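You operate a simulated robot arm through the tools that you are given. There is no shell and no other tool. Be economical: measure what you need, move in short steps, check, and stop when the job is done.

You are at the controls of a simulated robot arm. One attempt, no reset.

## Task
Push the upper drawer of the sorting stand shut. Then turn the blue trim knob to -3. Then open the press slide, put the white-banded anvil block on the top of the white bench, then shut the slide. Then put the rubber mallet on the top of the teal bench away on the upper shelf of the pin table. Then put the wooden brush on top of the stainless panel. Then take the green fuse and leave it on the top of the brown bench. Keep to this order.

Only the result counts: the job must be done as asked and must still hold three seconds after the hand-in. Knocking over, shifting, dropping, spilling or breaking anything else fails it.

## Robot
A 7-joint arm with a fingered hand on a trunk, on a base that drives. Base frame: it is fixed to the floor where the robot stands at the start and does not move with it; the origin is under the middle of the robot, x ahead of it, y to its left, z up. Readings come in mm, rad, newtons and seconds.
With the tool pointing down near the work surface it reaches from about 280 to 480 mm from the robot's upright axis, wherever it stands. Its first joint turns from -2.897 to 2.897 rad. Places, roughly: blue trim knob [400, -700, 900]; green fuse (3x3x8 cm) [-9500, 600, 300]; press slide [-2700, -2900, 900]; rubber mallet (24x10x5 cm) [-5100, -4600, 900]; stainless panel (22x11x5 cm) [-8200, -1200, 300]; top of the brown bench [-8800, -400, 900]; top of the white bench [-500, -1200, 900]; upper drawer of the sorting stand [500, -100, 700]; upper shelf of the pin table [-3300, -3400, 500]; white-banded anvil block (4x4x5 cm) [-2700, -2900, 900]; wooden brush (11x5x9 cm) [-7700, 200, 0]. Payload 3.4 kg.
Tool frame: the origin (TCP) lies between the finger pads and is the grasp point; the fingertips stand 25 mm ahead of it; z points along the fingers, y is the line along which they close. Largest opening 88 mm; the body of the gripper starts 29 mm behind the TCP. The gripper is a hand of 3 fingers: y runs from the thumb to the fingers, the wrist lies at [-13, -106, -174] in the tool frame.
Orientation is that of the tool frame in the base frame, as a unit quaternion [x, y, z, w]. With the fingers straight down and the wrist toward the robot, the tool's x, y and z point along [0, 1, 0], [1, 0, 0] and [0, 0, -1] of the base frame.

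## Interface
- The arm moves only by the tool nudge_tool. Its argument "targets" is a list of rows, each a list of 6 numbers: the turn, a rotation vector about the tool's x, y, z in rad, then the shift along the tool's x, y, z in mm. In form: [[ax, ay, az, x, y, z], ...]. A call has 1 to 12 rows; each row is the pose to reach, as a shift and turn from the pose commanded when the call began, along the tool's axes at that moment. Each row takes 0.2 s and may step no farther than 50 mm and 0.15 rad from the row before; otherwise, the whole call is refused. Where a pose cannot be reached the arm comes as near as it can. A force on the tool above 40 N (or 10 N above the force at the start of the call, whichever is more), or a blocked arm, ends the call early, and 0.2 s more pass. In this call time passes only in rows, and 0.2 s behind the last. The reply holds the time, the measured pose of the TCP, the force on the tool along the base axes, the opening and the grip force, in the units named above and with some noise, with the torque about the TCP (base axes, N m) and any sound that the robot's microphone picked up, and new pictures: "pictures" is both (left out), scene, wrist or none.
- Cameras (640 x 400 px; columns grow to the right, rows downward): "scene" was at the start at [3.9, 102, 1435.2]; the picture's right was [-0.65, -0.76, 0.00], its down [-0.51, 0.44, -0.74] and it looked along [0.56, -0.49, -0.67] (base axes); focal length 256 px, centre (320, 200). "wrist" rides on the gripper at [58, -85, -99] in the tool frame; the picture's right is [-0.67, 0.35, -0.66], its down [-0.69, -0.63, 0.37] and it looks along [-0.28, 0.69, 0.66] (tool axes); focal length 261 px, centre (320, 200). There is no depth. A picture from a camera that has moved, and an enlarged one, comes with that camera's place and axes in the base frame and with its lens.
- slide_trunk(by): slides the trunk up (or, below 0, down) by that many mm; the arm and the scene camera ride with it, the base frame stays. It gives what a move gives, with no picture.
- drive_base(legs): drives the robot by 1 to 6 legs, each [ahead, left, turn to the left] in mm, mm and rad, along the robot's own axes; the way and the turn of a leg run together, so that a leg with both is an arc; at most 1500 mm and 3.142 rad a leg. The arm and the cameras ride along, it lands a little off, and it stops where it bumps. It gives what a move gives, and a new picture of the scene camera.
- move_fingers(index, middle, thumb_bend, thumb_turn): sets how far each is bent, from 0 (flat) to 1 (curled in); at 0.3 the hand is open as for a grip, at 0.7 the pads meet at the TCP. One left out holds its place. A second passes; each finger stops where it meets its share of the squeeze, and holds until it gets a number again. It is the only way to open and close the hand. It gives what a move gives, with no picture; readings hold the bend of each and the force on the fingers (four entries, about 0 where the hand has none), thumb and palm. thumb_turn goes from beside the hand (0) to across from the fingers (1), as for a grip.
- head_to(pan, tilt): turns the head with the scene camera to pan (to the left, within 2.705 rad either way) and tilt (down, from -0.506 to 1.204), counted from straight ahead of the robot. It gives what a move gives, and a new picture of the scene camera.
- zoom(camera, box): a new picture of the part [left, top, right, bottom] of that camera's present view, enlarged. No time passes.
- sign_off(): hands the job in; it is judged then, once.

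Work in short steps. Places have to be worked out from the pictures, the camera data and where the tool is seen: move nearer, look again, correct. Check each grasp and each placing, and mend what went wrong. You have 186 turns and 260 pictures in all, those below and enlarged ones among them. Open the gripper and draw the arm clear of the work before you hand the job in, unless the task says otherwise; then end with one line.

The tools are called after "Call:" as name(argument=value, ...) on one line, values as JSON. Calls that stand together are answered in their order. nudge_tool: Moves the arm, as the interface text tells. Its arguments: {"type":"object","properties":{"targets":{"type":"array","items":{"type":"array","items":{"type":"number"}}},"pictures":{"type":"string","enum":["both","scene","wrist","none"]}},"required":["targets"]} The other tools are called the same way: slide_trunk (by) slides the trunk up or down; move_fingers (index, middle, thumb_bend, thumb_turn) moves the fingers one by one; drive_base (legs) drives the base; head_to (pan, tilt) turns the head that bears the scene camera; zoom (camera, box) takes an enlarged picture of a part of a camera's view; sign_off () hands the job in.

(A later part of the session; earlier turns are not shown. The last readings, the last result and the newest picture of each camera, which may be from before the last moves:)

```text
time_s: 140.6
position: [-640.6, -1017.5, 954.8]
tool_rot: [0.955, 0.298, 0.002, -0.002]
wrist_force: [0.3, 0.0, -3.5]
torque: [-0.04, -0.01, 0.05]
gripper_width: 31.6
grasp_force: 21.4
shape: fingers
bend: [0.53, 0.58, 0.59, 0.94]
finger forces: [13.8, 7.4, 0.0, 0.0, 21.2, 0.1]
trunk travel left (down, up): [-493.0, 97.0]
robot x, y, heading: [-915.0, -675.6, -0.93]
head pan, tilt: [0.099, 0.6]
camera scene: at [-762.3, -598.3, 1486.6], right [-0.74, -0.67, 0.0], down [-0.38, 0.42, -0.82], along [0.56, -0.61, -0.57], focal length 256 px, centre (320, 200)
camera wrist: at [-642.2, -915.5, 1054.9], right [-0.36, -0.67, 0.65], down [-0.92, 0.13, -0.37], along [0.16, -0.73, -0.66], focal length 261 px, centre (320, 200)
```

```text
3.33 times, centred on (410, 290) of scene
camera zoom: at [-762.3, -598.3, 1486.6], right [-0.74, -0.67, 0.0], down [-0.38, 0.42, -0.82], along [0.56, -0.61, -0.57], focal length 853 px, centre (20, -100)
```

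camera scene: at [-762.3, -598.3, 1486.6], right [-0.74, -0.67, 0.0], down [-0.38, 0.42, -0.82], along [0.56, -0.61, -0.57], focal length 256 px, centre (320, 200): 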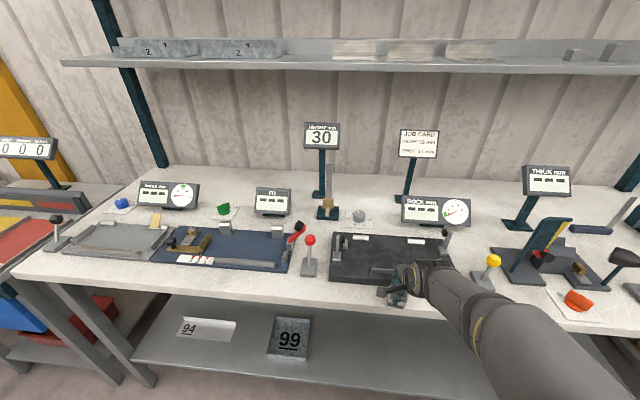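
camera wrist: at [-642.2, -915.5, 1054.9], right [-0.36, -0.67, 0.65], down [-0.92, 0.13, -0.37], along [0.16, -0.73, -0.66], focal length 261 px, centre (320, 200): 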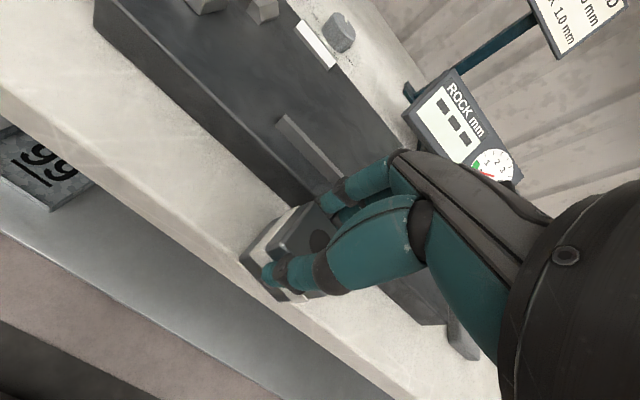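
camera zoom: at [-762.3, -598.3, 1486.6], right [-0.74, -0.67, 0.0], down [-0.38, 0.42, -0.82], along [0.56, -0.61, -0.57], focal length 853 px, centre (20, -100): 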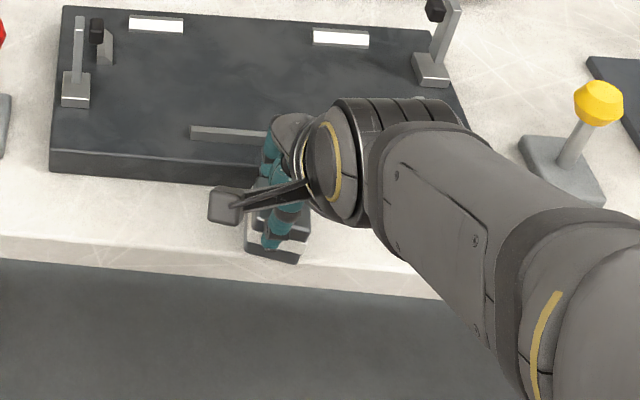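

The block is a little close to the edge; I move 6 mm inward and lower until contact.

Call:
nudge_tool(targets=[[0, 0, 0, 0, 6, 0], [0, 0, 0, 0, 6, 3], [0, 0, 0, 0, 6, 6], [0, 0, 0, 0, 6, 9]], pictures="none")

Call:
zoom(camera="scene", box=[370, 250, 440, 310])

```text
time_s: 141.6
position: [-636.0, -1021.5, 948.3]
tool_rot: [0.955, 0.297, 0.004, 0.001]
wrist_force: [1.5, 0.7, 10.2]
torque: [-0.09, -0.05, 0.0]
gripper_width: 31.7
grasp_force: 22.8
shape: fingers
bend: [0.53, 0.58, 0.59, 0.94]
finger forces: [13.9, 8.7, 0.0, 0.0, 22.8, 0.0]
trunk travel left (down, up): [-493.0, 97.0]
robot x, y, heading: [-913.8, -673.7, -0.93]
head pan, tilt: [0.099, 0.6]
```

```text
6.67 times, centred on (405, 280) of scene
camera zoom: at [-762.9, -597.4, 1486.9], right [-0.74, -0.67, 0.0], down [-0.38, 0.42, -0.83], along [0.56, -0.61, -0.56], focal length 1705 px, centre (-247, -333)
```

zoom: 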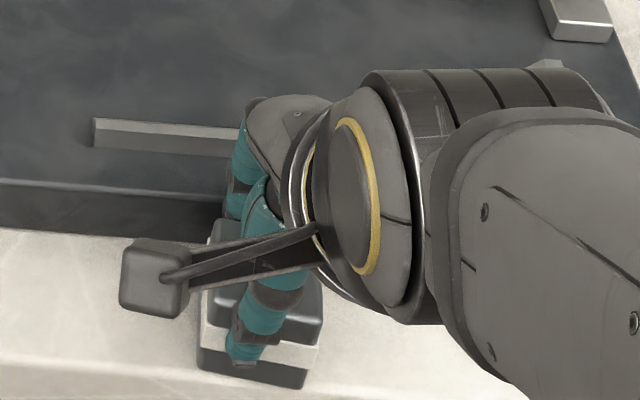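

Contact with the bench. I open the thumb first, then fingers slightly, and lift away.

Call:
move_fingers(index=0.52, middle=0.54, thumb_bend=0.4)

Call:
nudge_tool(targets=[[0, 0, 0, 0, 2, 0]], pictures="wrist")

```text
time_s: 142.6
position: [-637.2, -1022.1, 946.0]
tool_rot: [0.955, 0.297, 0.002, -0.001]
wrist_force: [1.0, -0.4, -0.6]
torque: [0.0, -0.02, -0.02]
gripper_width: 50.1
grasp_force: 0.3
shape: fingers
bend: [0.52, 0.53, 0.4, 0.97]
finger forces: [0.1, 0.4, 0.0, 0.0, 0.0, 0.0]
trunk travel left (down, up): [-493.0, 97.0]
robot x, y, heading: [-917.1, -675.3, -0.931]
head pan, tilt: [0.099, 0.6]
```

```text
time_s: 142.9
position: [-635.5, -1023.6, 946.2]
tool_rot: [0.955, 0.297, 0.002, -0.001]
wrist_force: [0.3, 0.1, 0.7]
torque: [-0.01, 0.0, 0.0]
gripper_width: 50.4
grasp_force: 0.1
shape: fingers
bend: [0.52, 0.54, 0.4, 0.97]
finger forces: [0.0, 0.1, 0.1, 0.1, 0.1, 0.0]
trunk travel left (down, up): [-493.0, 97.0]
robot x, y, heading: [-914.2, -673.3, -0.93]
head pan, tilt: [0.099, 0.6]
camera wrist: at [-636.5, -921.2, 1045.8], right [-0.36, -0.67, 0.65], down [-0.92, 0.13, -0.37], along [0.16, -0.73, -0.66], focal length 261 px, centre (320, 200)
```

wrist: 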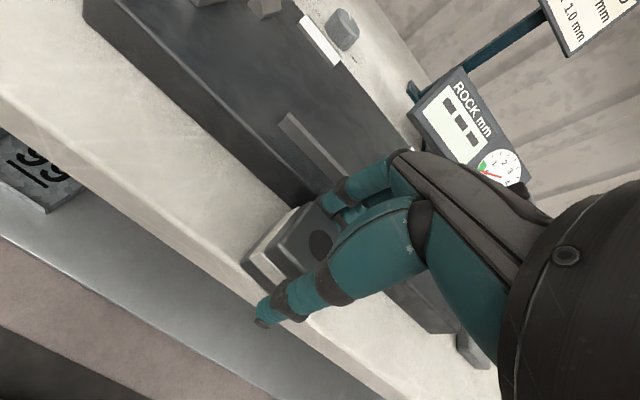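

Released; block stands. I raise the trunk and verify the block on the bench.

Call:
slide_trunk(by=97)

Call:
drive_base(legs=[[-230, 0, 0]])

Call:
zoom(camera="scene", box=[300, 200, 460, 320])

```text
time_s: 144.3
position: [-635.9, -1024.2, 1042.5]
tool_rot: [0.955, 0.297, 0.002, 0.0]
wrist_force: [-0.2, 0.8, -0.2]
torque: [0.01, -0.02, 0.01]
gripper_width: 50.2
grasp_force: 0.1
shape: fingers
bend: [0.52, 0.54, 0.4, 0.97]
finger forces: [0.1, 0.0, 0.1, 0.0, 0.0, 0.0]
trunk travel left (down, up): [-590.0, 0.0]
robot x, y, heading: [-916.5, -676.3, -0.933]
head pan, tilt: [0.099, 0.6]
```

```text
time_s: 146.0
position: [-775.1, -839.0, 1044.0]
tool_rot: [0.956, 0.295, 0.003, -0.001]
wrist_force: [-1.8, -0.2, -1.1]
torque: [0.01, 0.01, 0.04]
gripper_width: 50.4
grasp_force: 0.0
shape: fingers
bend: [0.52, 0.54, 0.4, 0.97]
finger forces: [0.0, 0.0, 0.1, 0.0, 0.0, 0.0]
trunk travel left (down, up): [-590.0, 0.0]
robot x, y, heading: [-1054.7, -489.8, -0.936]
head pan, tilt: [0.099, 0.6]
camera scene: at [-900.5, -412.3, 1583.5], right [-0.74, -0.67, 0.0], down [-0.38, 0.42, -0.83], along [0.55, -0.61, -0.56], focal length 256 px, centre (320, 200)
```

scene: 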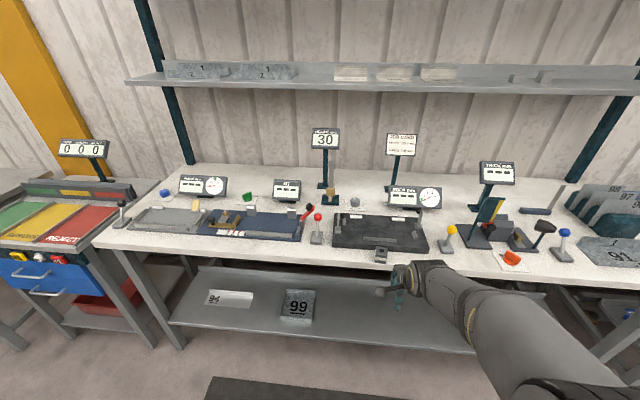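

```text
3.33 times, centred on (380, 260) of scene
camera zoom: at [-900.5, -412.3, 1583.5], right [-0.74, -0.67, 0.0], down [-0.38, 0.42, -0.83], along [0.55, -0.61, -0.56], focal length 853 px, centre (120, 0)
```

zoom: 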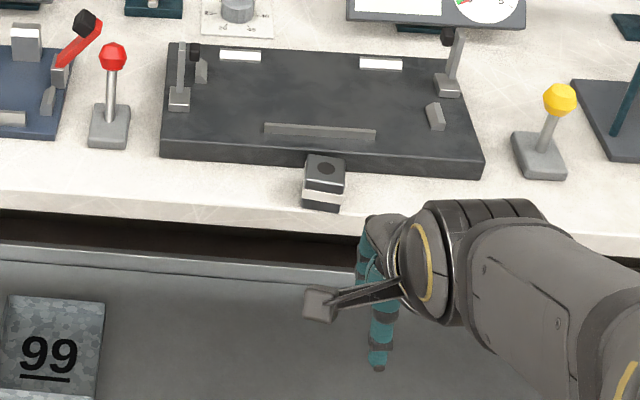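

The block stands well on the white bench. Now back right ~2.8 m to shut the press slide; I make a fist on the way.

Call:
drive_base(legs=[[0, -1450, 0], [0, -1320, 0]])

Call:
move_fingers(index=0.7, middle=0.7, thumb_bend=0.7)

Call:
head_to(pan=-0.05, tilt=0.8)

```text
time_s: 159.3
position: [-2950.7, -2474.4, 1042.9]
tool_rot: [0.952, 0.306, 0.002, -0.001]
wrist_force: [-0.6, 0.1, 0.8]
torque: [-0.02, 0.01, 0.0]
gripper_width: 50.4
grasp_force: 0.1
shape: fingers
bend: [0.52, 0.54, 0.4, 0.97]
finger forces: [0.0, 0.0, 0.1, 0.0, 0.1, 0.0]
trunk travel left (down, up): [-590.0, 0.0]
robot x, y, heading: [-3234.8, -2130.8, -0.913]
head pan, tilt: [0.099, 0.6]
camera scene: at [-3086.3, -2052.2, 1583.5], right [-0.72, -0.69, 0.0], down [-0.39, 0.41, -0.83], along [0.57, -0.6, -0.56], focal length 256 px, centre (320, 200)
```

scene: 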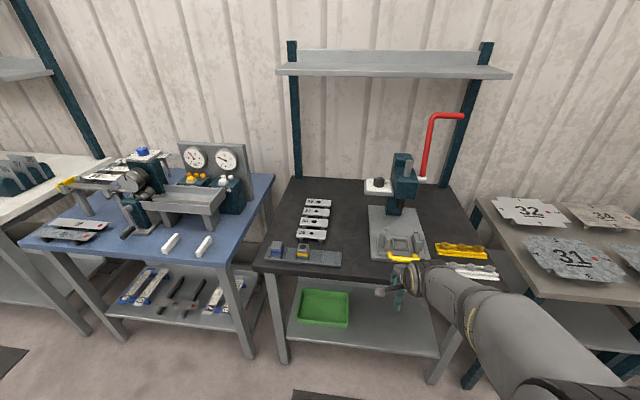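

```text
time_s: 160.3
position: [-2949.8, -2474.0, 1043.7]
tool_rot: [0.952, 0.307, 0.002, -0.001]
wrist_force: [-0.1, 0.2, 0.4]
torque: [0.03, 0.02, 0.03]
gripper_width: 0.1
grasp_force: 0.2
shape: fingers
bend: [0.7, 0.7, 0.7, 0.97]
finger forces: [0.0, 0.0, 0.0, 0.0, 0.0, 0.1]
trunk travel left (down, up): [-590.0, 0.0]
robot x, y, heading: [-3234.9, -2133.3, -0.912]
head pan, tilt: [0.099, 0.6]
```

```text
time_s: 161.0
position: [-2950.4, -2474.1, 1043.6]
tool_rot: [0.952, 0.306, 0.001, -0.001]
wrist_force: [0.4, 1.4, 0.2]
torque: [0.03, 0.0, -0.02]
gripper_width: 0.0
grasp_force: 0.0
shape: fingers
bend: [0.7, 0.7, 0.7, 0.97]
finger forces: [0.1, 0.0, 0.1, 0.0, 0.0, 0.1]
trunk travel left (down, up): [-590.0, 0.0]
robot x, y, heading: [-3233.5, -2130.7, -0.909]
head pan, tilt: [-0.051, 0.799]
camera scene: at [-3100.8, -2054.2, 1566.6], right [-0.82, -0.57, 0.0], down [-0.41, 0.59, -0.7], along [0.4, -0.57, -0.72], focal length 256 px, centre (320, 200)
```

scene: 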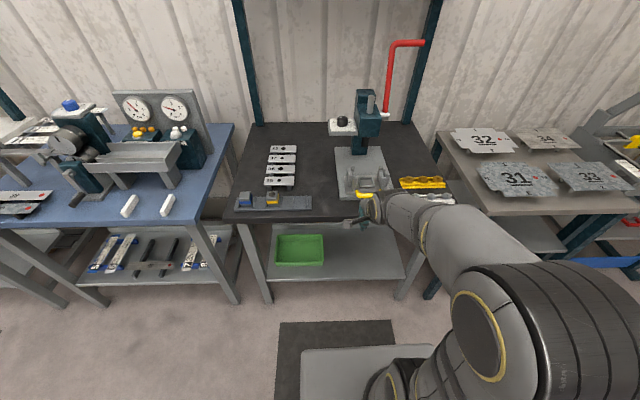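

I align with the handle: base right 78 mm, ahead 100 mm, then lower the fist to handle height in front of it.

Call:
drive_base(legs=[[100, -78, 0]])

Call:
slide_trunk(by=-131)

Call:
nudge_tool(targets=[[0, 0, 0, 0, 0, 0]], pictures="both")

```text
time_s: 162.2
position: [-2952.2, -2601.4, 1042.4]
tool_rot: [0.952, 0.305, 0.003, -0.002]
wrist_force: [0.0, 0.1, -0.2]
torque: [0.03, 0.03, -0.03]
gripper_width: 0.0
grasp_force: 0.0
shape: fingers
bend: [0.7, 0.7, 0.7, 0.97]
finger forces: [0.0, 0.0, 0.0, 0.0, 0.1, 0.0]
trunk travel left (down, up): [-590.0, 0.0]
robot x, y, heading: [-3235.8, -2256.7, -0.907]
head pan, tilt: [-0.051, 0.799]
camera scene: at [-3101.5, -2181.1, 1566.6], right [-0.82, -0.57, 0.0], down [-0.41, 0.59, -0.7], along [0.4, -0.57, -0.72], focal length 256 px, centre (320, 200)
```

scene: 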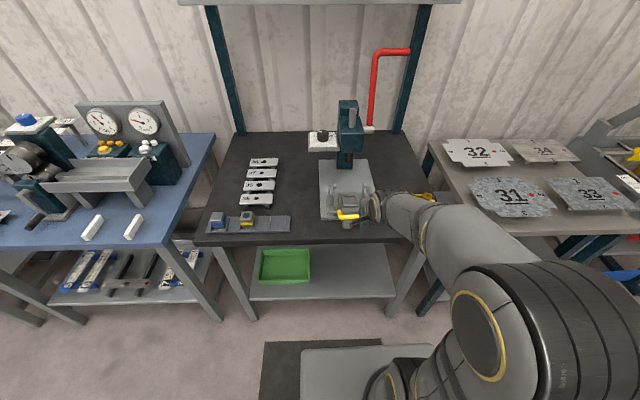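

```text
time_s: 163.8
position: [-2952.0, -2600.8, 911.7]
tool_rot: [0.952, 0.306, 0.003, -0.001]
wrist_force: [0.4, 0.1, -0.2]
torque: [0.04, 0.03, -0.06]
gripper_width: 0.0
grasp_force: 0.1
shape: fingers
bend: [0.7, 0.7, 0.7, 0.97]
finger forces: [0.0, 0.1, 0.1, 0.1, 0.1, 0.0]
trunk travel left (down, up): [-459.0, 131.0]
robot x, y, heading: [-3236.5, -2257.2, -0.914]
head pan, tilt: [-0.051, 0.799]
```

```text
time_s: 164.2
position: [-2953.0, -2600.0, 912.7]
tool_rot: [0.952, 0.306, 0.002, 0.0]
wrist_force: [0.3, 0.0, -0.1]
torque: [0.0, 0.02, -0.01]
gripper_width: 0.1
grasp_force: 0.1
shape: fingers
bend: [0.7, 0.7, 0.7, 0.97]
finger forces: [0.1, 0.0, 0.1, 0.0, 0.0, 0.1]
trunk travel left (down, up): [-459.0, 131.0]
robot x, y, heading: [-3233.4, -2255.8, -0.909]
head pan, tilt: [-0.051, 0.799]
camera scene: at [-3101.5, -2179.8, 1435.6], right [-0.82, -0.57, 0.0], down [-0.41, 0.59, -0.7], along [0.4, -0.57, -0.72], focal length 256 px, centre (320, 200)
camera wrist: at [-2954.8, -2498.5, 1011.5], right [-0.34, -0.68, 0.65], down [-0.92, 0.11, -0.37], along [0.18, -0.73, -0.66], focal length 261 px, centre (320, 200)
```

scene: 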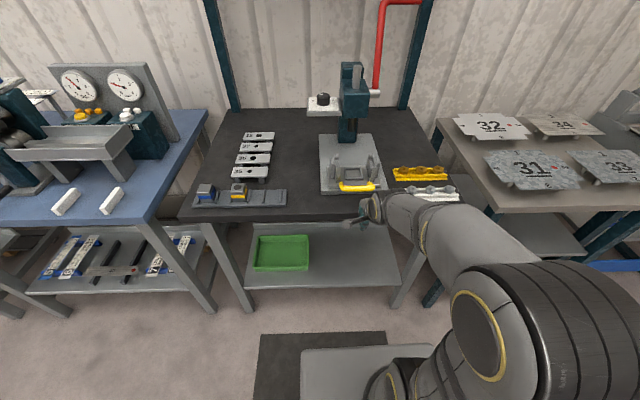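
wrist: 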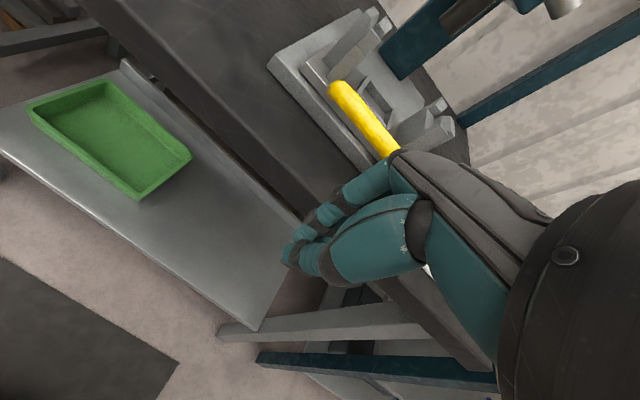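

Fist is in line with the handle (s equal), ~120 mm before it. I drive ahead 140 mm and then finish with the arm.

Call:
drive_base(legs=[[140, 0, 0]])

Call:
nudge_tool(targets=[[0, 0, 0, 0, 25, 0], [0, 0, 0, 0, 50, 0], [0, 0, 0, 0, 75, 0]], pictures="both")

```text
time_s: 165.6
position: [-2863.0, -2709.6, 910.8]
tool_rot: [0.951, 0.31, 0.003, 0.0]
wrist_force: [-0.8, 1.0, 0.2]
torque: [0.0, 0.02, 0.01]
gripper_width: 0.3
grasp_force: 0.0
shape: fingers
bend: [0.7, 0.7, 0.7, 0.97]
finger forces: [0.0, 0.1, 0.1, 0.0, 0.0, 0.0]
trunk travel left (down, up): [-459.0, 131.0]
robot x, y, heading: [-3150.7, -2369.9, -0.902]
head pan, tilt: [-0.051, 0.799]
camera scene: at [-3015.8, -2289.4, 1435.5], right [-0.82, -0.58, 0.0], down [-0.41, 0.59, -0.7], along [0.4, -0.57, -0.72], focal length 256 px, centre (320, 200)
```

scene: 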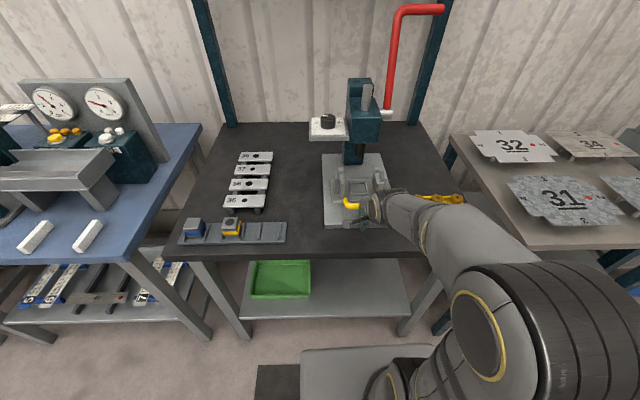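

```text
time_s: 166.4
position: [-2819.4, -2769.1, 913.2]
tool_rot: [0.951, 0.309, 0.002, -0.001]
wrist_force: [-8.9, 10.9, 5.8]
torque: [-0.26, -0.09, -0.15]
gripper_width: 0.0
grasp_force: 8.0
shape: fingers
bend: [0.7, 0.7, 0.7, 0.97]
finger forces: [0.0, 15.6, 0.0, 0.0, 0.0, 0.0]
trunk travel left (down, up): [-459.0, 131.0]
robot x, y, heading: [-3149.6, -2369.2, -0.909]
head pan, tilt: [-0.051, 0.799]
camera scene: at [-3018.0, -2286.7, 1435.7], right [-0.82, -0.58, 0.0], down [-0.41, 0.58, -0.7], along [0.4, -0.57, -0.72], focal length 256 px, centre (320, 200)
camera wrist: at [-2823.4, -2667.2, 1011.8], right [-0.34, -0.68, 0.65], down [-0.92, 0.11, -0.37], along [0.18, -0.73, -0.66], focal length 261 px, centre (320, 200)
```

scene: 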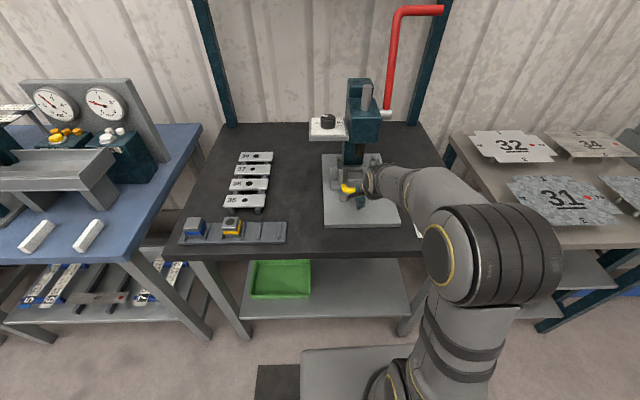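
wrist: 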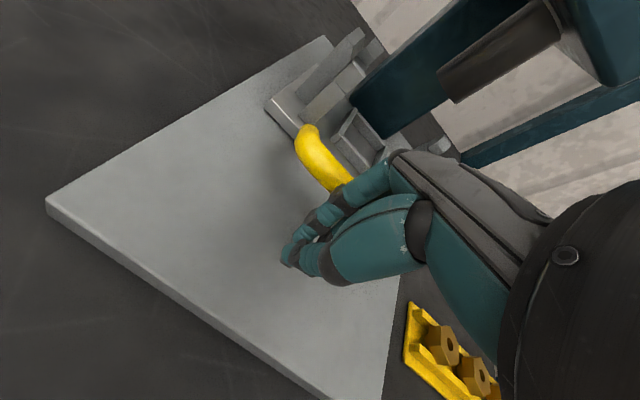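

The slide follows the push. I continue until it stops.

Call:
nudge_tool(targets=[[0, 0, 0, 0, 10, 0], [0, 0, 0, 0, 20, 0], [0, 0, 0, 0, 30, 0], [0, 0, 0, 0, 40, 0], [0, 0, 0, 0, 50, 0]], pictures="wrist")

Call:
zoom(camera="scene", box=[300, 110, 440, 240])

```text
time_s: 167.0
position: [-2810.4, -2779.8, 916.8]
tool_rot: [0.951, 0.31, 0.003, 0.001]
wrist_force: [-19.2, 24.5, 19.7]
torque: [-0.51, -0.23, -0.1]
gripper_width: 0.0
grasp_force: 19.2
shape: fingers
bend: [0.7, 0.7, 0.67, 0.97]
finger forces: [12.6, 24.4, 0.0, 0.0, 0.0, 0.1]
trunk travel left (down, up): [-459.0, 131.0]
robot x, y, heading: [-3149.8, -2368.2, -0.905]
head pan, tilt: [-0.051, 0.799]
stopped in row 3: the force on the tool passed its limit at 42 N (the readings are from after the stop); the commanded pose is now the measured one
camera wrist: at [-2815.9, -2678.8, 1016.0], right [-0.34, -0.68, 0.65], down [-0.92, 0.1, -0.37], along [0.18, -0.73, -0.66], focal length 261 px, centre (320, 200)
```

wrist: 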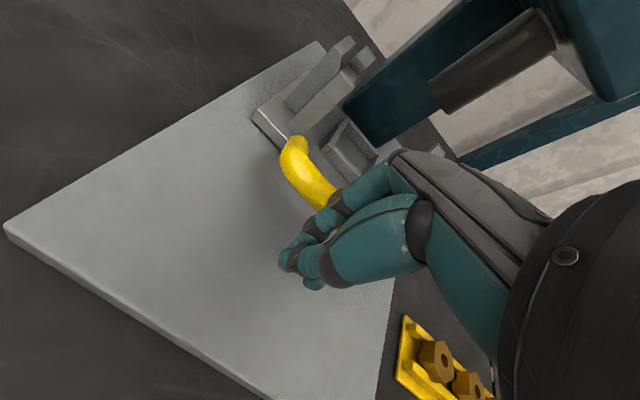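

```text
3.08 times, centred on (370, 175) of scene
camera zoom: at [-3020.9, -2282.9, 1436.0], right [-0.82, -0.58, 0.0], down [-0.41, 0.58, -0.7], along [0.4, -0.57, -0.71], focal length 787 px, centre (166, 277)
```

zoom: 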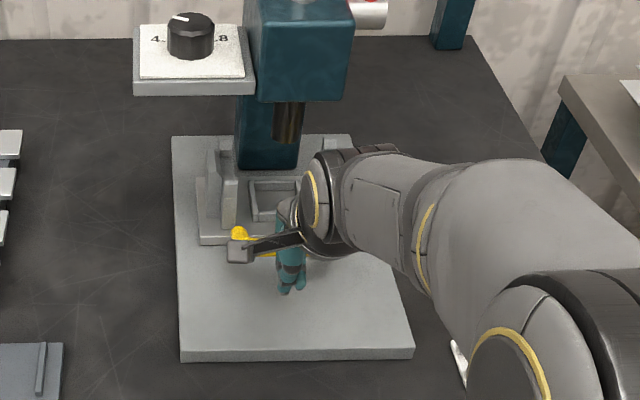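

Nearly shut, but the fingers ride up and a few mm may remain. I back off, lower ~10 mm and push again.

Call:
nudge_tool(targets=[[0, 0, 0, 0, -20, 0], [0, 0, 0, 0, -20, 9], [0, 0, 0, 0, 0, 9], [0, 0, 0, 0, 8, 9], [0, 0, 0, 0, 16, 9], [0, 0, 0, 0, 24, 9], [0, 0, 0, 0, 32, 9]], pictures="wrist")

Call:
zoom(camera="scene", box=[300, 110, 440, 240])

```text
time_s: 167.8
position: [-2815.2, -2774.1, 904.5]
tool_rot: [0.95, 0.311, 0.0, -0.006]
wrist_force: [-22.5, 29.6, 20.5]
torque: [-0.79, -0.51, -0.16]
gripper_width: 0.1
grasp_force: 20.1
shape: fingers
bend: [0.7, 0.7, 0.68, 0.97]
finger forces: [13.5, 27.0, 0.0, 0.1, 0.1, 0.0]
trunk travel left (down, up): [-459.0, 131.0]
robot x, y, heading: [-3150.1, -2363.8, -0.908]
head pan, tilt: [-0.051, 0.799]
stopped in row 4: the force on the tool passed its limit at 54 N (the readings are from after the stop); the commanded pose is now the measured one
camera wrist: at [-2818.7, -2673.8, 1004.8], right [-0.33, -0.68, 0.65], down [-0.93, 0.11, -0.36], along [0.18, -0.72, -0.67], focal length 261 px, centre (320, 200)
```

wrist: 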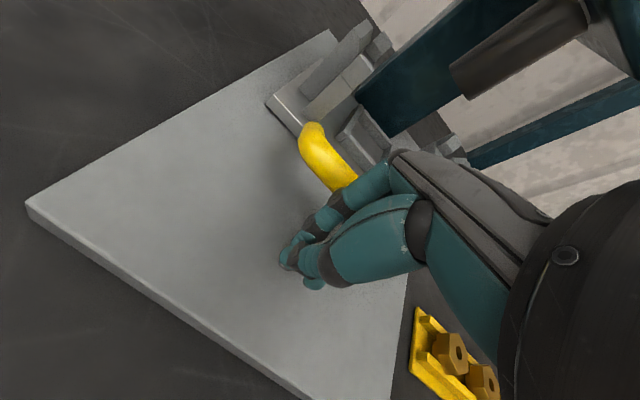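

```text
3.08 times, centred on (370, 175) of scene
camera zoom: at [-3021.7, -2282.0, 1436.0], right [-0.82, -0.58, 0.0], down [-0.41, 0.58, -0.7], along [0.4, -0.57, -0.71], focal length 787 px, centre (166, 277)
```

zoom: 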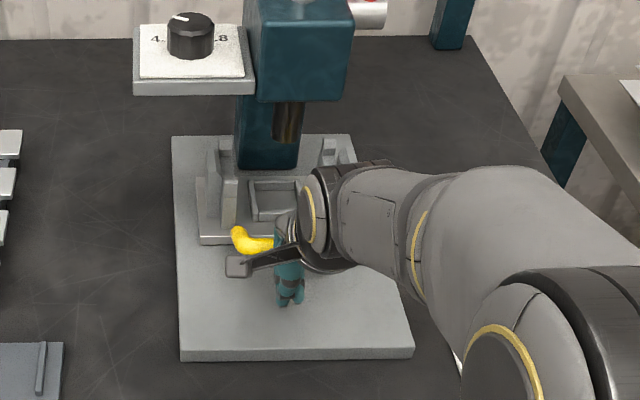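

Measured against the plate, the slide is back at its original shut position. I withdraw, raise, and drive right toward the teal bench in stages.

Call:
nudge_tool(targets=[[0, 0, 0, 0, -40, 0], [0, 0, 0, 0, -40, -30]], pictures="none")

Call:
slide_trunk(by=131)

Call:
drive_base(legs=[[-200, 0, 0], [0, -1450, 0]])

Call:
head_to(pan=-0.9, tilt=0.45)

```text
time_s: 168.4
position: [-2837.8, -2749.6, 929.6]
tool_rot: [0.951, 0.31, -0.001, -0.008]
wrist_force: [0.1, -0.3, 0.0]
torque: [-0.02, 0.01, 0.01]
gripper_width: 0.0
grasp_force: 0.0
shape: fingers
bend: [0.7, 0.7, 0.7, 0.97]
finger forces: [0.0, 0.0, 0.0, 0.1, 0.0, 0.0]
trunk travel left (down, up): [-459.0, 131.0]
robot x, y, heading: [-3149.3, -2368.6, -0.906]
head pan, tilt: [-0.051, 0.799]
```

```text
time_s: 170.0
position: [-2836.3, -2749.1, 1060.9]
tool_rot: [0.951, 0.31, 0.0, -0.008]
wrist_force: [-0.3, -0.1, 0.3]
torque: [0.01, 0.01, -0.02]
gripper_width: 0.0
grasp_force: 0.2
shape: fingers
bend: [0.7, 0.7, 0.7, 0.97]
finger forces: [0.0, 0.1, 0.1, 0.0, 0.0, 0.1]
trunk travel left (down, up): [-590.0, 0.0]
robot x, y, heading: [-3152.1, -2366.8, -0.904]
head pan, tilt: [-0.051, 0.799]
```

```text
time_s: 178.3
position: [-4083.7, -3479.7, 1061.8]
tool_rot: [0.949, 0.314, 0.0, -0.008]
wrist_force: [-0.3, -0.7, 0.2]
torque: [0.0, 0.01, 0.01]
gripper_width: 0.0
grasp_force: 0.1
shape: fingers
bend: [0.7, 0.7, 0.7, 0.97]
finger forces: [0.1, 0.1, 0.0, 0.0, 0.0, 0.0]
trunk travel left (down, up): [-590.0, 0.0]
robot x, y, heading: [-4399.7, -3099.1, -0.895]
head pan, tilt: [-0.051, 0.799]
camera scene: at [-4267.8, -3021.1, 1566.6], right [-0.81, -0.58, 0.0], down [-0.42, 0.58, -0.7], along [0.41, -0.57, -0.72], focal length 256 px, centre (320, 200)
```

scene: 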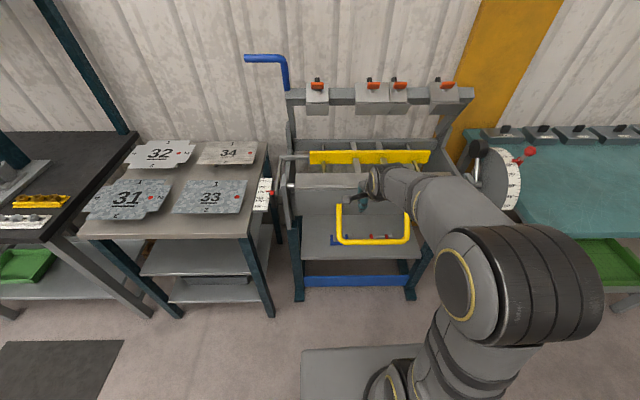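

```text
time_s: 179.5
position: [-4083.4, -3479.8, 1061.8]
tool_rot: [0.949, 0.315, -0.002, -0.008]
wrist_force: [0.7, -0.1, 1.5]
torque: [-0.02, 0.01, 0.01]
gripper_width: 0.3
grasp_force: 0.1
shape: fingers
bend: [0.7, 0.7, 0.7, 0.97]
finger forces: [0.0, 0.1, 0.0, 0.1, 0.0, 0.0]
trunk travel left (down, up): [-590.0, 0.0]
robot x, y, heading: [-4399.6, -3099.5, -0.897]
head pan, tilt: [-0.901, 0.45]
camera scene: at [-4335.2, -3045.1, 1597.0], right [-0.97, 0.22, 0.0], down [0.1, 0.42, -0.9], along [-0.2, -0.88, -0.44], focal length 256 px, centre (320, 200)
```

scene: 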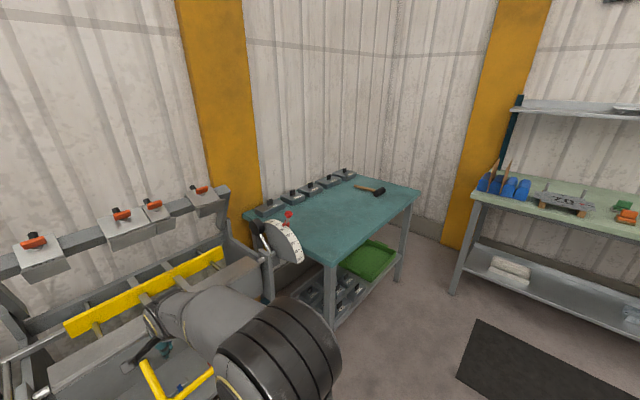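

Mallet seen on the teal bench at ≈(-5015,-4518). I drive right ~1.33 m to face it.

Call:
drive_base(legs=[[-60, 0, -0.03], [0, -1330, 0]])

Call:
head_to(pan=0.0, tilt=0.7)

```text
time_s: 186.7
position: [-5167.8, -4244.7, 1060.5]
tool_rot: [0.949, 0.316, -0.001, -0.008]
wrist_force: [0.0, 0.3, -0.6]
torque: [0.02, 0.02, 0.01]
gripper_width: 0.0
grasp_force: 0.1
shape: fingers
bend: [0.7, 0.7, 0.7, 0.97]
finger forces: [0.0, 0.0, 0.0, 0.0, 0.0, 0.0]
trunk travel left (down, up): [-590.0, 0.0]
robot x, y, heading: [-5488.8, -3866.8, -0.893]
head pan, tilt: [-0.901, 0.45]
camera scene: at [-5421.0, -3812.1, 1597.0], right [-0.98, 0.22, 0.0], down [0.1, 0.42, -0.9], along [-0.2, -0.88, -0.44], focal length 256 px, centre (320, 200)
```

scene: 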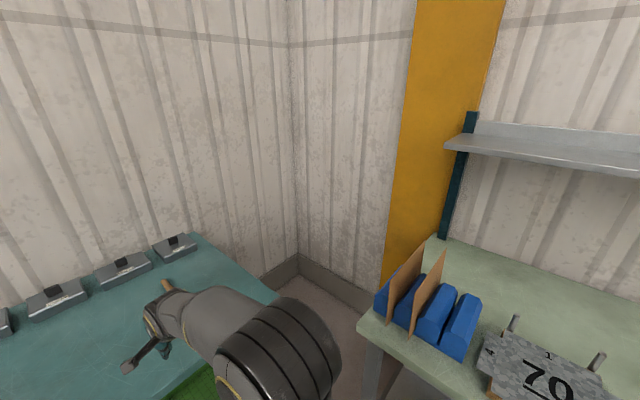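

```text
time_s: 187.9
position: [-5168.2, -4245.0, 1061.9]
tool_rot: [0.949, 0.315, -0.001, -0.009]
wrist_force: [0.0, -0.2, 0.3]
torque: [0.0, 0.02, -0.03]
gripper_width: 0.0
grasp_force: 0.0
shape: fingers
bend: [0.7, 0.7, 0.7, 0.97]
finger forces: [0.1, 0.0, 0.1, 0.0, 0.0, 0.0]
trunk travel left (down, up): [-590.0, 0.0]
robot x, y, heading: [-5485.6, -3865.9, -0.893]
head pan, tilt: [0.0, 0.7]
camera scene: at [-5347.3, -3788.6, 1574.8], right [-0.78, -0.63, 0.0], down [-0.4, 0.5, -0.77], along [0.48, -0.6, -0.64], focal length 256 px, centre (320, 200)
```

scene: 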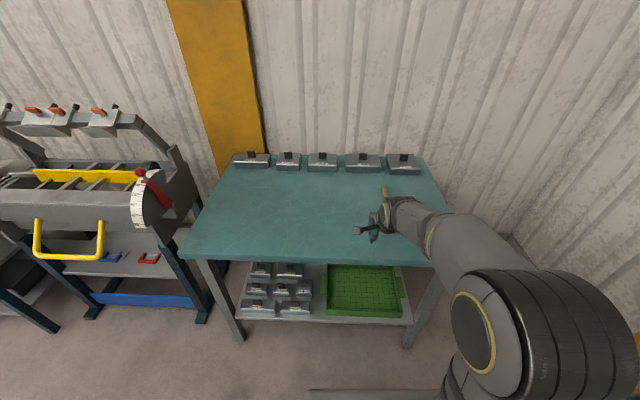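

The mallet lies along the wall-normal: head toward me (≈a 435), handle toward the wall. I'll grip the handle with closing line lateral and the tool pitched forward (needed for the shelf). First yaw the tool by −1.57 and open, then look.

Call:
nudge_tool(targets=[[0, 0, -0.14, 0, -5, 0], [0, 0, -0.28, 0, -10, 0], [0, 0, -0.42, 0, -15, 0], [0, 0, -0.56, 0, -20, 0], [0, 0, -0.7, 0, -25, 0], [0, 0, -0.84, 0, -30, 0], [0, 0, -0.98, 0, -35, 0], [0, 0, -1.12, 0, -40, 0], [0, 0, -1.26, 0, -45, 0], [0, 0, -1.4, 0, -50, 0], [0, 0, -1.52, 0, -55, 0]], pictures="both")

Call:
move_fingers(index=0.38, middle=0.38, thumb_bend=0.38)

```text
time_s: 190.3
position: [-5202.2, -4201.9, 1061.9]
tool_rot: [0.47, 0.883, 0.005, -0.007]
wrist_force: [0.0, -0.9, 0.5]
torque: [0.0, 0.01, -0.02]
gripper_width: 0.0
grasp_force: 0.0
shape: fingers
bend: [0.7, 0.7, 0.7, 0.97]
finger forces: [0.0, 0.0, 0.0, 0.0, 0.1, 0.0]
trunk travel left (down, up): [-590.0, 0.0]
robot x, y, heading: [-5484.6, -3869.4, -0.892]
head pan, tilt: [0.0, 0.7]
camera scene: at [-5347.2, -3788.6, 1574.8], right [-0.78, -0.63, 0.0], down [-0.4, 0.5, -0.76], along [0.48, -0.6, -0.64], focal length 256 px, centre (320, 200)
camera wrist: at [-5303.8, -4202.5, 1161.9], right [0.67, -0.37, 0.65], down [-0.14, -0.91, -0.38], along [0.73, 0.16, -0.66], focal length 261 px, centre (320, 200)
```

scene: 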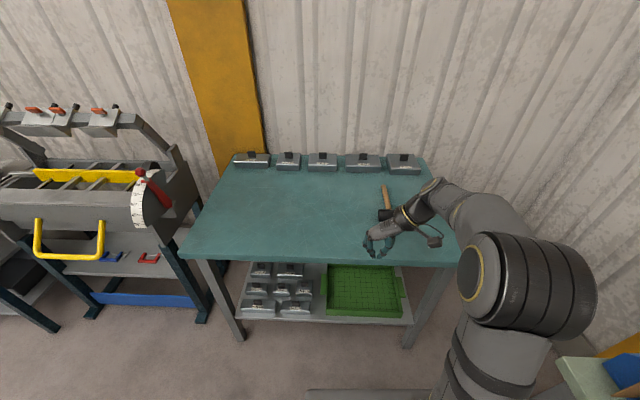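
wrist: 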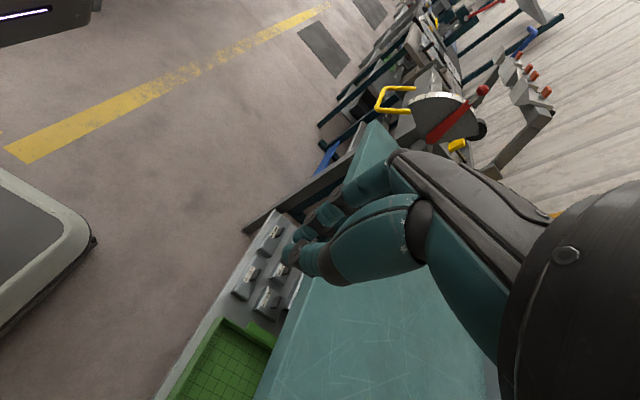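

```text
time_s: 191.3
position: [-5200.4, -4200.4, 1062.4]
tool_rot: [0.471, 0.882, 0.005, -0.006]
wrist_force: [0.5, 0.5, 0.5]
torque: [0.03, -0.01, 0.01]
gripper_width: 67.2
grasp_force: 0.1
shape: fingers
bend: [0.38, 0.38, 0.38, 0.97]
finger forces: [0.0, 0.0, 0.0, 0.0, 0.0, 0.0]
trunk travel left (down, up): [-590.0, 0.0]
robot x, y, heading: [-5488.4, -3863.0, -0.894]
head pan, tilt: [0.0, 0.7]
```

Mallet: head junction ≈ a 468, handle end ≈ a 620, s ≈ −6790. I drive ahead 290 and right 60 mm, minding the side bench.

Call:
drive_base(legs=[[290, -60, -0.03]])

Call:
nudge_tool(targets=[[0, 0, 0, 0, 0, 0]], pictures="wrist")

```text
time_s: 193.3
position: [-5085.1, -4472.0, 1062.2]
tool_rot: [0.485, 0.874, 0.005, -0.006]
wrist_force: [-0.9, -0.2, -0.2]
torque: [0.03, 0.02, -0.01]
gripper_width: 67.3
grasp_force: 0.0
shape: fingers
bend: [0.38, 0.38, 0.38, 0.97]
finger forces: [0.0, 0.0, 0.0, 0.1, 0.0, 0.0]
trunk travel left (down, up): [-590.0, 0.0]
robot x, y, heading: [-5359.4, -4130.7, -0.931]
head pan, tilt: [0.0, 0.7]
camera scene: at [-5215.9, -4055.3, 1574.8], right [-0.8, -0.6, 0.0], down [-0.39, 0.52, -0.76], along [0.46, -0.61, -0.64], focal length 256 px, centre (320, 200)
```

scene: 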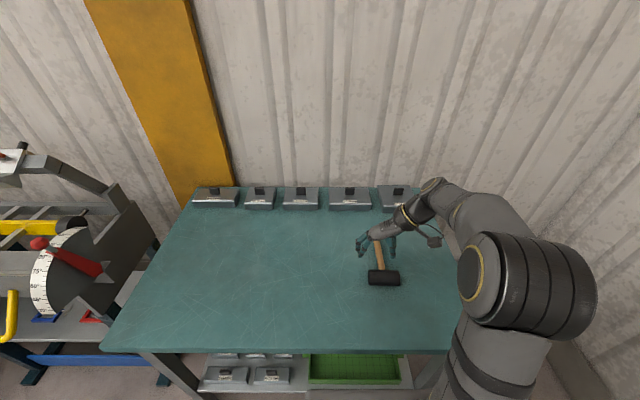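

```text
time_s: 193.7
position: [-5084.9, -4473.1, 1062.6]
tool_rot: [0.486, 0.874, 0.005, -0.006]
wrist_force: [-0.9, 0.7, 0.2]
torque: [0.01, 0.04, 0.01]
gripper_width: 67.4
grasp_force: 0.1
shape: fingers
bend: [0.38, 0.38, 0.38, 0.97]
finger forces: [0.0, 0.0, 0.0, 0.0, 0.0, 0.0]
trunk travel left (down, up): [-590.0, 0.0]
robot x, y, heading: [-5359.6, -4128.6, -0.929]
head pan, tilt: [0.0, 0.7]
camera wrist: at [-5187.2, -4469.7, 1161.8], right [0.65, -0.39, 0.65], down [-0.17, -0.91, -0.38], along [0.74, 0.13, -0.66], focal length 261 px, centre (320, 200)
```

wrist: 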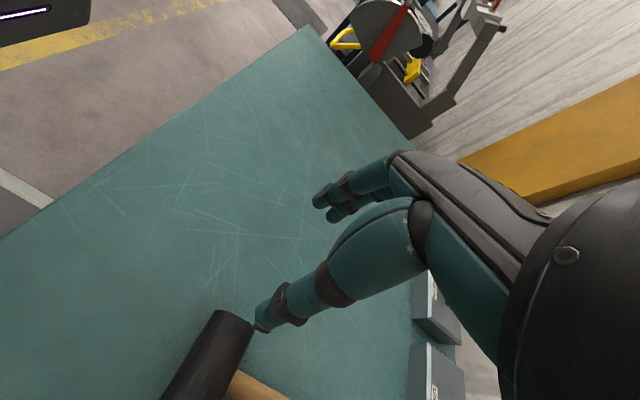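

Triangulation suggests bench z≈850, mallet head centre ≈(-5103,-4536,877). I drive 60 mm nearer and pitch the tool 40° forward in the air.

Call:
drive_base(legs=[[60, 0, 0.03]])

Call:
nudge_tool(targets=[[0, -0.14, 0, 0, 0, 0], [0, -0.28, 0, 0, 0, 0], [0, -0.42, 0, 0, 0, 0], [0, -0.56, 0, 0, 0, 0], [0, -0.7, 0, 0, 0, 0]], pictures="both")

```text
time_s: 194.7
position: [-5036.6, -4511.3, 1061.2]
tool_rot: [0.472, 0.882, 0.005, -0.007]
wrist_force: [-0.3, -0.9, -0.8]
torque: [0.0, 0.02, 0.03]
gripper_width: 67.4
grasp_force: 0.0
shape: fingers
bend: [0.38, 0.38, 0.38, 0.97]
finger forces: [0.0, 0.0, 0.1, 0.0, 0.1, 0.0]
trunk travel left (down, up): [-590.0, 0.0]
robot x, y, heading: [-5319.4, -4179.3, -0.9]
head pan, tilt: [0.0, 0.7]
camera scene: at [-5180.8, -4099.1, 1574.8], right [-0.78, -0.62, 0.0], down [-0.4, 0.5, -0.76], along [0.48, -0.6, -0.64], focal length 256 px, centre (320, 200)
```

scene: 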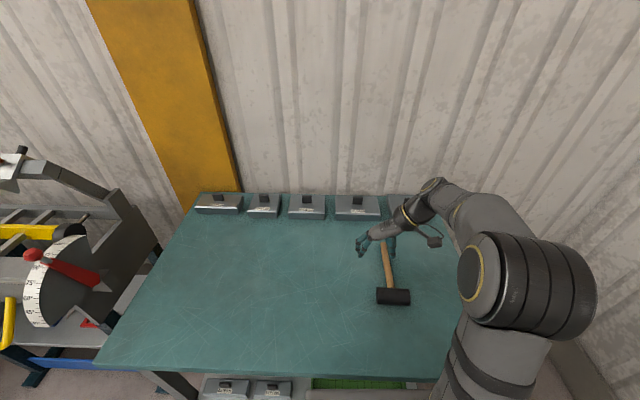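

```text
time_s: 195.9
position: [-5037.6, -4510.4, 1061.9]
tool_rot: [0.445, 0.83, -0.158, 0.297]
wrist_force: [0.0, 0.1, 0.0]
torque: [0.0, 0.05, 0.02]
gripper_width: 67.6
grasp_force: 0.1
shape: fingers
bend: [0.38, 0.38, 0.38, 0.97]
finger forces: [0.0, 0.0, 0.1, 0.0, 0.1, 0.1]
trunk travel left (down, up): [-590.0, 0.0]
robot x, y, heading: [-5321.2, -4176.9, -0.898]
head pan, tilt: [0.0, 0.7]
camera scene: at [-5181.8, -4097.9, 1574.8], right [-0.78, -0.62, 0.0], down [-0.4, 0.5, -0.77], along [0.48, -0.6, -0.64], focal length 256 px, centre (320, 200)
camera wrist: at [-5168.5, -4468.8, 1101.6], right [0.34, 0.11, 0.93], down [-0.1, -0.98, 0.15], along [0.93, -0.15, -0.33], focal length 261 px, centre (320, 200)
```

scene: 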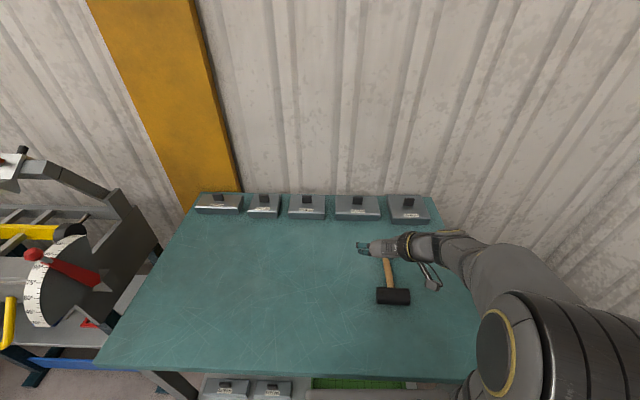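
wrist: 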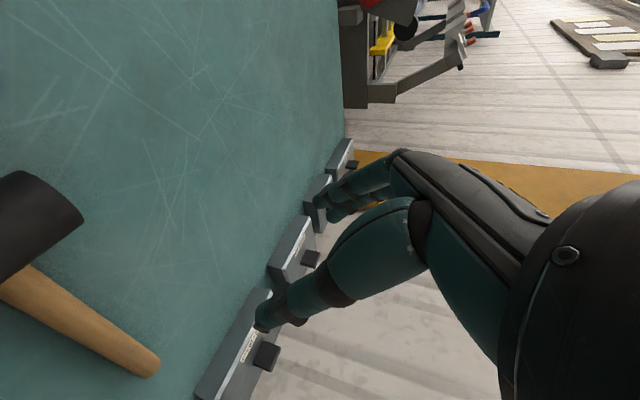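

Clean triangulation: handle junction (-5074,-4577,852), end (-4972,-4724). I move to hover ~80 mm above the grasp point (45 mm past the junction).

Call:
nudge_tool(targets=[[0, 0, 0, 5, -16, 38], [0, 0, 0, 11, -33, 76], [0, 0, 0, 16, -50, 115], [0, 0, 0, 21.4, -66.3, 153]], pictures="both")

```text
time_s: 196.9
position: [-5048.2, -4615.0, 928.9]
tool_rot: [0.446, 0.829, -0.158, 0.297]
wrist_force: [-0.1, -0.3, -0.4]
torque: [-0.02, 0.0, 0.03]
gripper_width: 67.6
grasp_force: 0.0
shape: fingers
bend: [0.38, 0.38, 0.38, 0.98]
finger forces: [0.1, 0.0, 0.0, 0.0, 0.0, 0.0]
out of reach, approached as far as the arm can: row 1
trunk travel left (down, up): [-590.0, 0.0]
robot x, y, heading: [-5322.8, -4174.3, -0.897]
head pan, tilt: [0.0, 0.7]
camera scene: at [-5182.4, -4098.3, 1574.9], right [-0.78, -0.62, 0.0], down [-0.4, 0.5, -0.77], along [0.48, -0.6, -0.64], focal length 256 px, centre (320, 200)
camera wrist: at [-5178.6, -4572.8, 969.0], right [0.34, 0.11, 0.93], down [-0.1, -0.98, 0.15], along [0.93, -0.15, -0.33], focal length 261 px, centre (320, 200)
```

scene: 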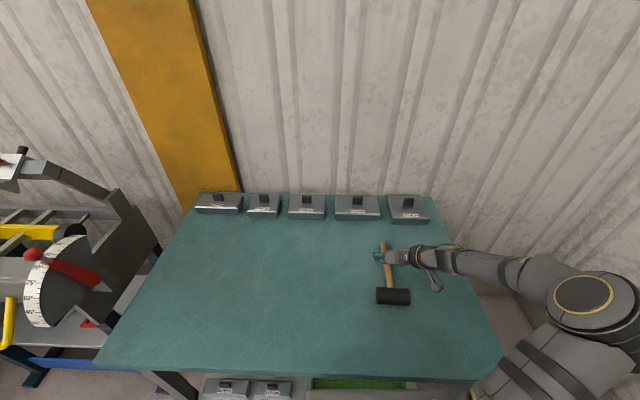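
wrist: 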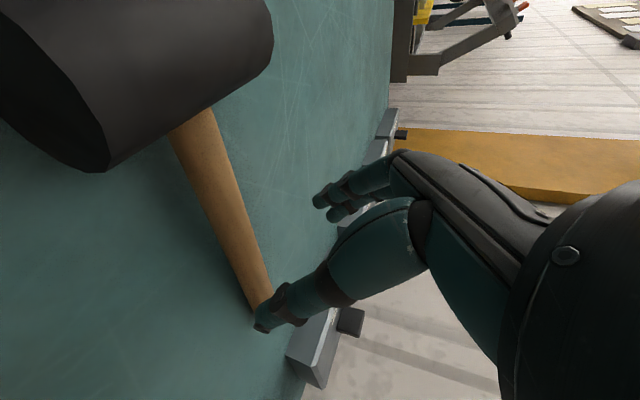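

Handle is ~10 mm left of the TCP line; I shift y +9 and descend vertically 70 mm onto the handle.

Call:
nudge_tool(targets=[[0, 0, 0, 0, 9, 0], [0, 0, 0, 16, 9, 19], [0, 0, 0, 31, 9, 38], [0, 0, 0, 44, 9, 54]], pictures="both")

Call:
zoom(camera="scene", box=[340, 220, 460, 320])

```text
time_s: 198.1
position: [-5037.8, -4610.2, 867.1]
tool_rot: [0.445, 0.828, -0.158, 0.303]
wrist_force: [-5.2, 2.2, 33.6]
torque: [0.08, -0.85, -0.05]
gripper_width: 75.0
grasp_force: 18.2
shape: fingers
bend: [0.33, 0.37, 0.35, 1.0]
finger forces: [27.4, 0.0, 0.0, 0.0, 9.0, 0.0]
trunk travel left (down, up): [-590.0, 0.0]
robot x, y, heading: [-5321.5, -4175.6, -0.897]
head pan, tilt: [0.0, 0.7]
stopped in row 4: the force on the tool passed its limit at 47 N (the readings are from after the stop); the commanded pose is now the measured one
camera scene: at [-5185.1, -4094.5, 1575.4], right [-0.78, -0.62, 0.0], down [-0.4, 0.5, -0.77], along [0.48, -0.6, -0.64], focal length 256 px, centre (320, 200)
camera wrist: at [-5168.9, -4568.3, 904.5], right [0.33, 0.11, 0.94], down [-0.1, -0.98, 0.16], along [0.94, -0.15, -0.32], focal length 261 px, centre (320, 200)
```

scene: 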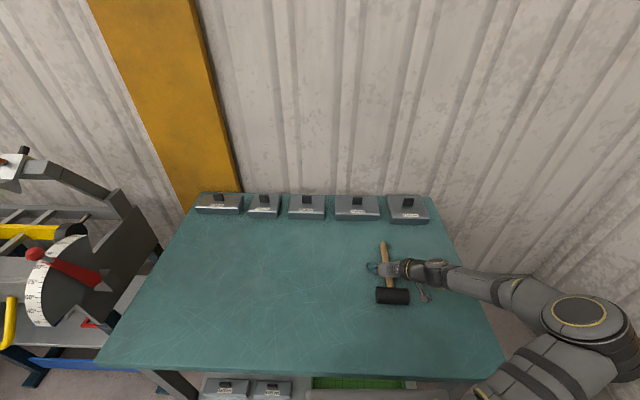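
wrist: 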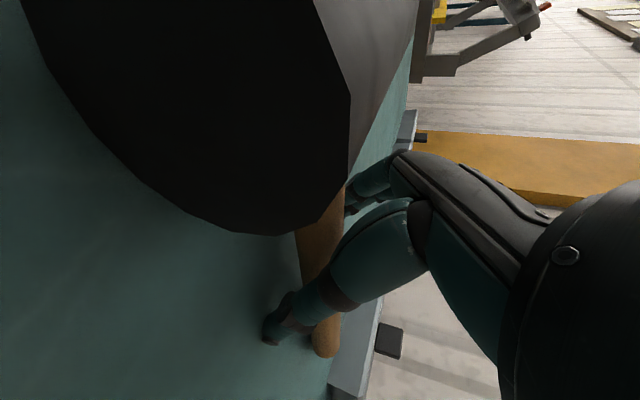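

```text
4.00 times, centred on (400, 270) of scene
camera zoom: at [-5185.1, -4094.5, 1575.4], right [-0.78, -0.62, 0.0], down [-0.4, 0.5, -0.77], along [0.48, -0.6, -0.64], focal length 1023 px, centre (0, -80)
```

zoom: 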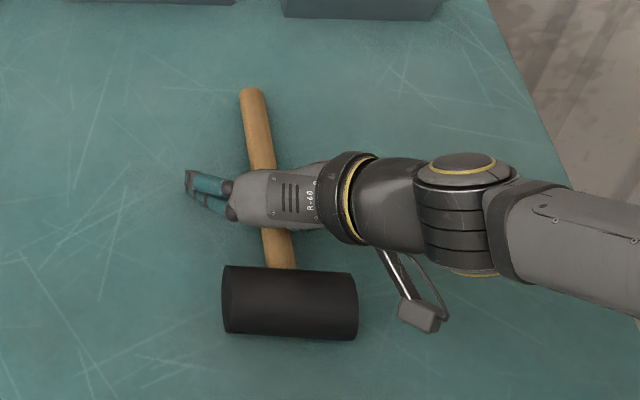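

Fingertips reached the bench with the handle between thumb and fingers. I lift 5 mm and close.

Call:
nudge_tool(targets=[[0, 0, 0, -4, 0, -5]], pictures="none")

Call:
move_fingers(index=0.62, middle=0.62, thumb_bend=0.62)

Call:
zoom(camera="scene", box=[340, 220, 460, 320])

```text
time_s: 198.5
position: [-5037.3, -4611.3, 868.8]
tool_rot: [0.445, 0.829, -0.159, 0.3]
wrist_force: [2.1, -2.1, 13.9]
torque: [0.04, -0.51, -0.11]
gripper_width: 74.4
grasp_force: 7.3
shape: fingers
bend: [0.33, 0.37, 0.36, 0.99]
finger forces: [12.3, 0.0, 0.0, 0.0, 2.6, 0.0]
trunk travel left (down, up): [-590.0, 0.0]
robot x, y, heading: [-5326.0, -4178.8, -0.894]
head pan, tilt: [0.0, 0.7]
```

```text
time_s: 199.5
position: [-5036.8, -4609.2, 870.2]
tool_rot: [0.444, 0.829, -0.156, 0.301]
wrist_force: [3.8, 4.0, 32.3]
torque: [0.08, -1.01, 0.11]
gripper_width: 44.8
grasp_force: 16.4
shape: fingers
bend: [0.43, 0.62, 0.57, 1.0]
finger forces: [23.3, 0.0, 0.1, 0.0, 9.5, 0.0]
trunk travel left (down, up): [-590.0, 0.0]
robot x, y, heading: [-5320.7, -4179.6, -0.892]
head pan, tilt: [0.0, 0.7]
```

```text
4.00 times, centred on (400, 270) of scene
camera zoom: at [-5183.3, -4094.5, 1574.9], right [-0.78, -0.62, 0.0], down [-0.4, 0.5, -0.77], along [0.48, -0.6, -0.64], focal length 1023 px, centre (0, -80)
```

zoom: 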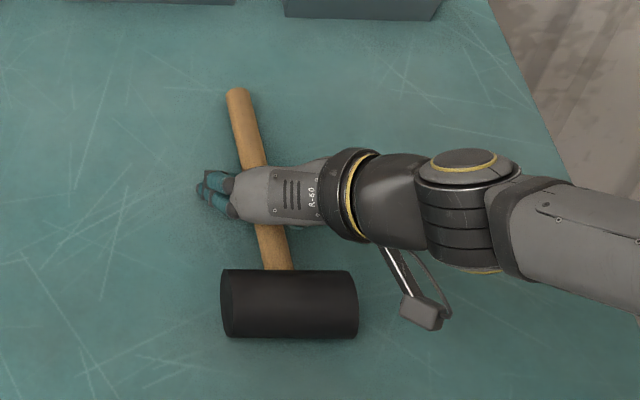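

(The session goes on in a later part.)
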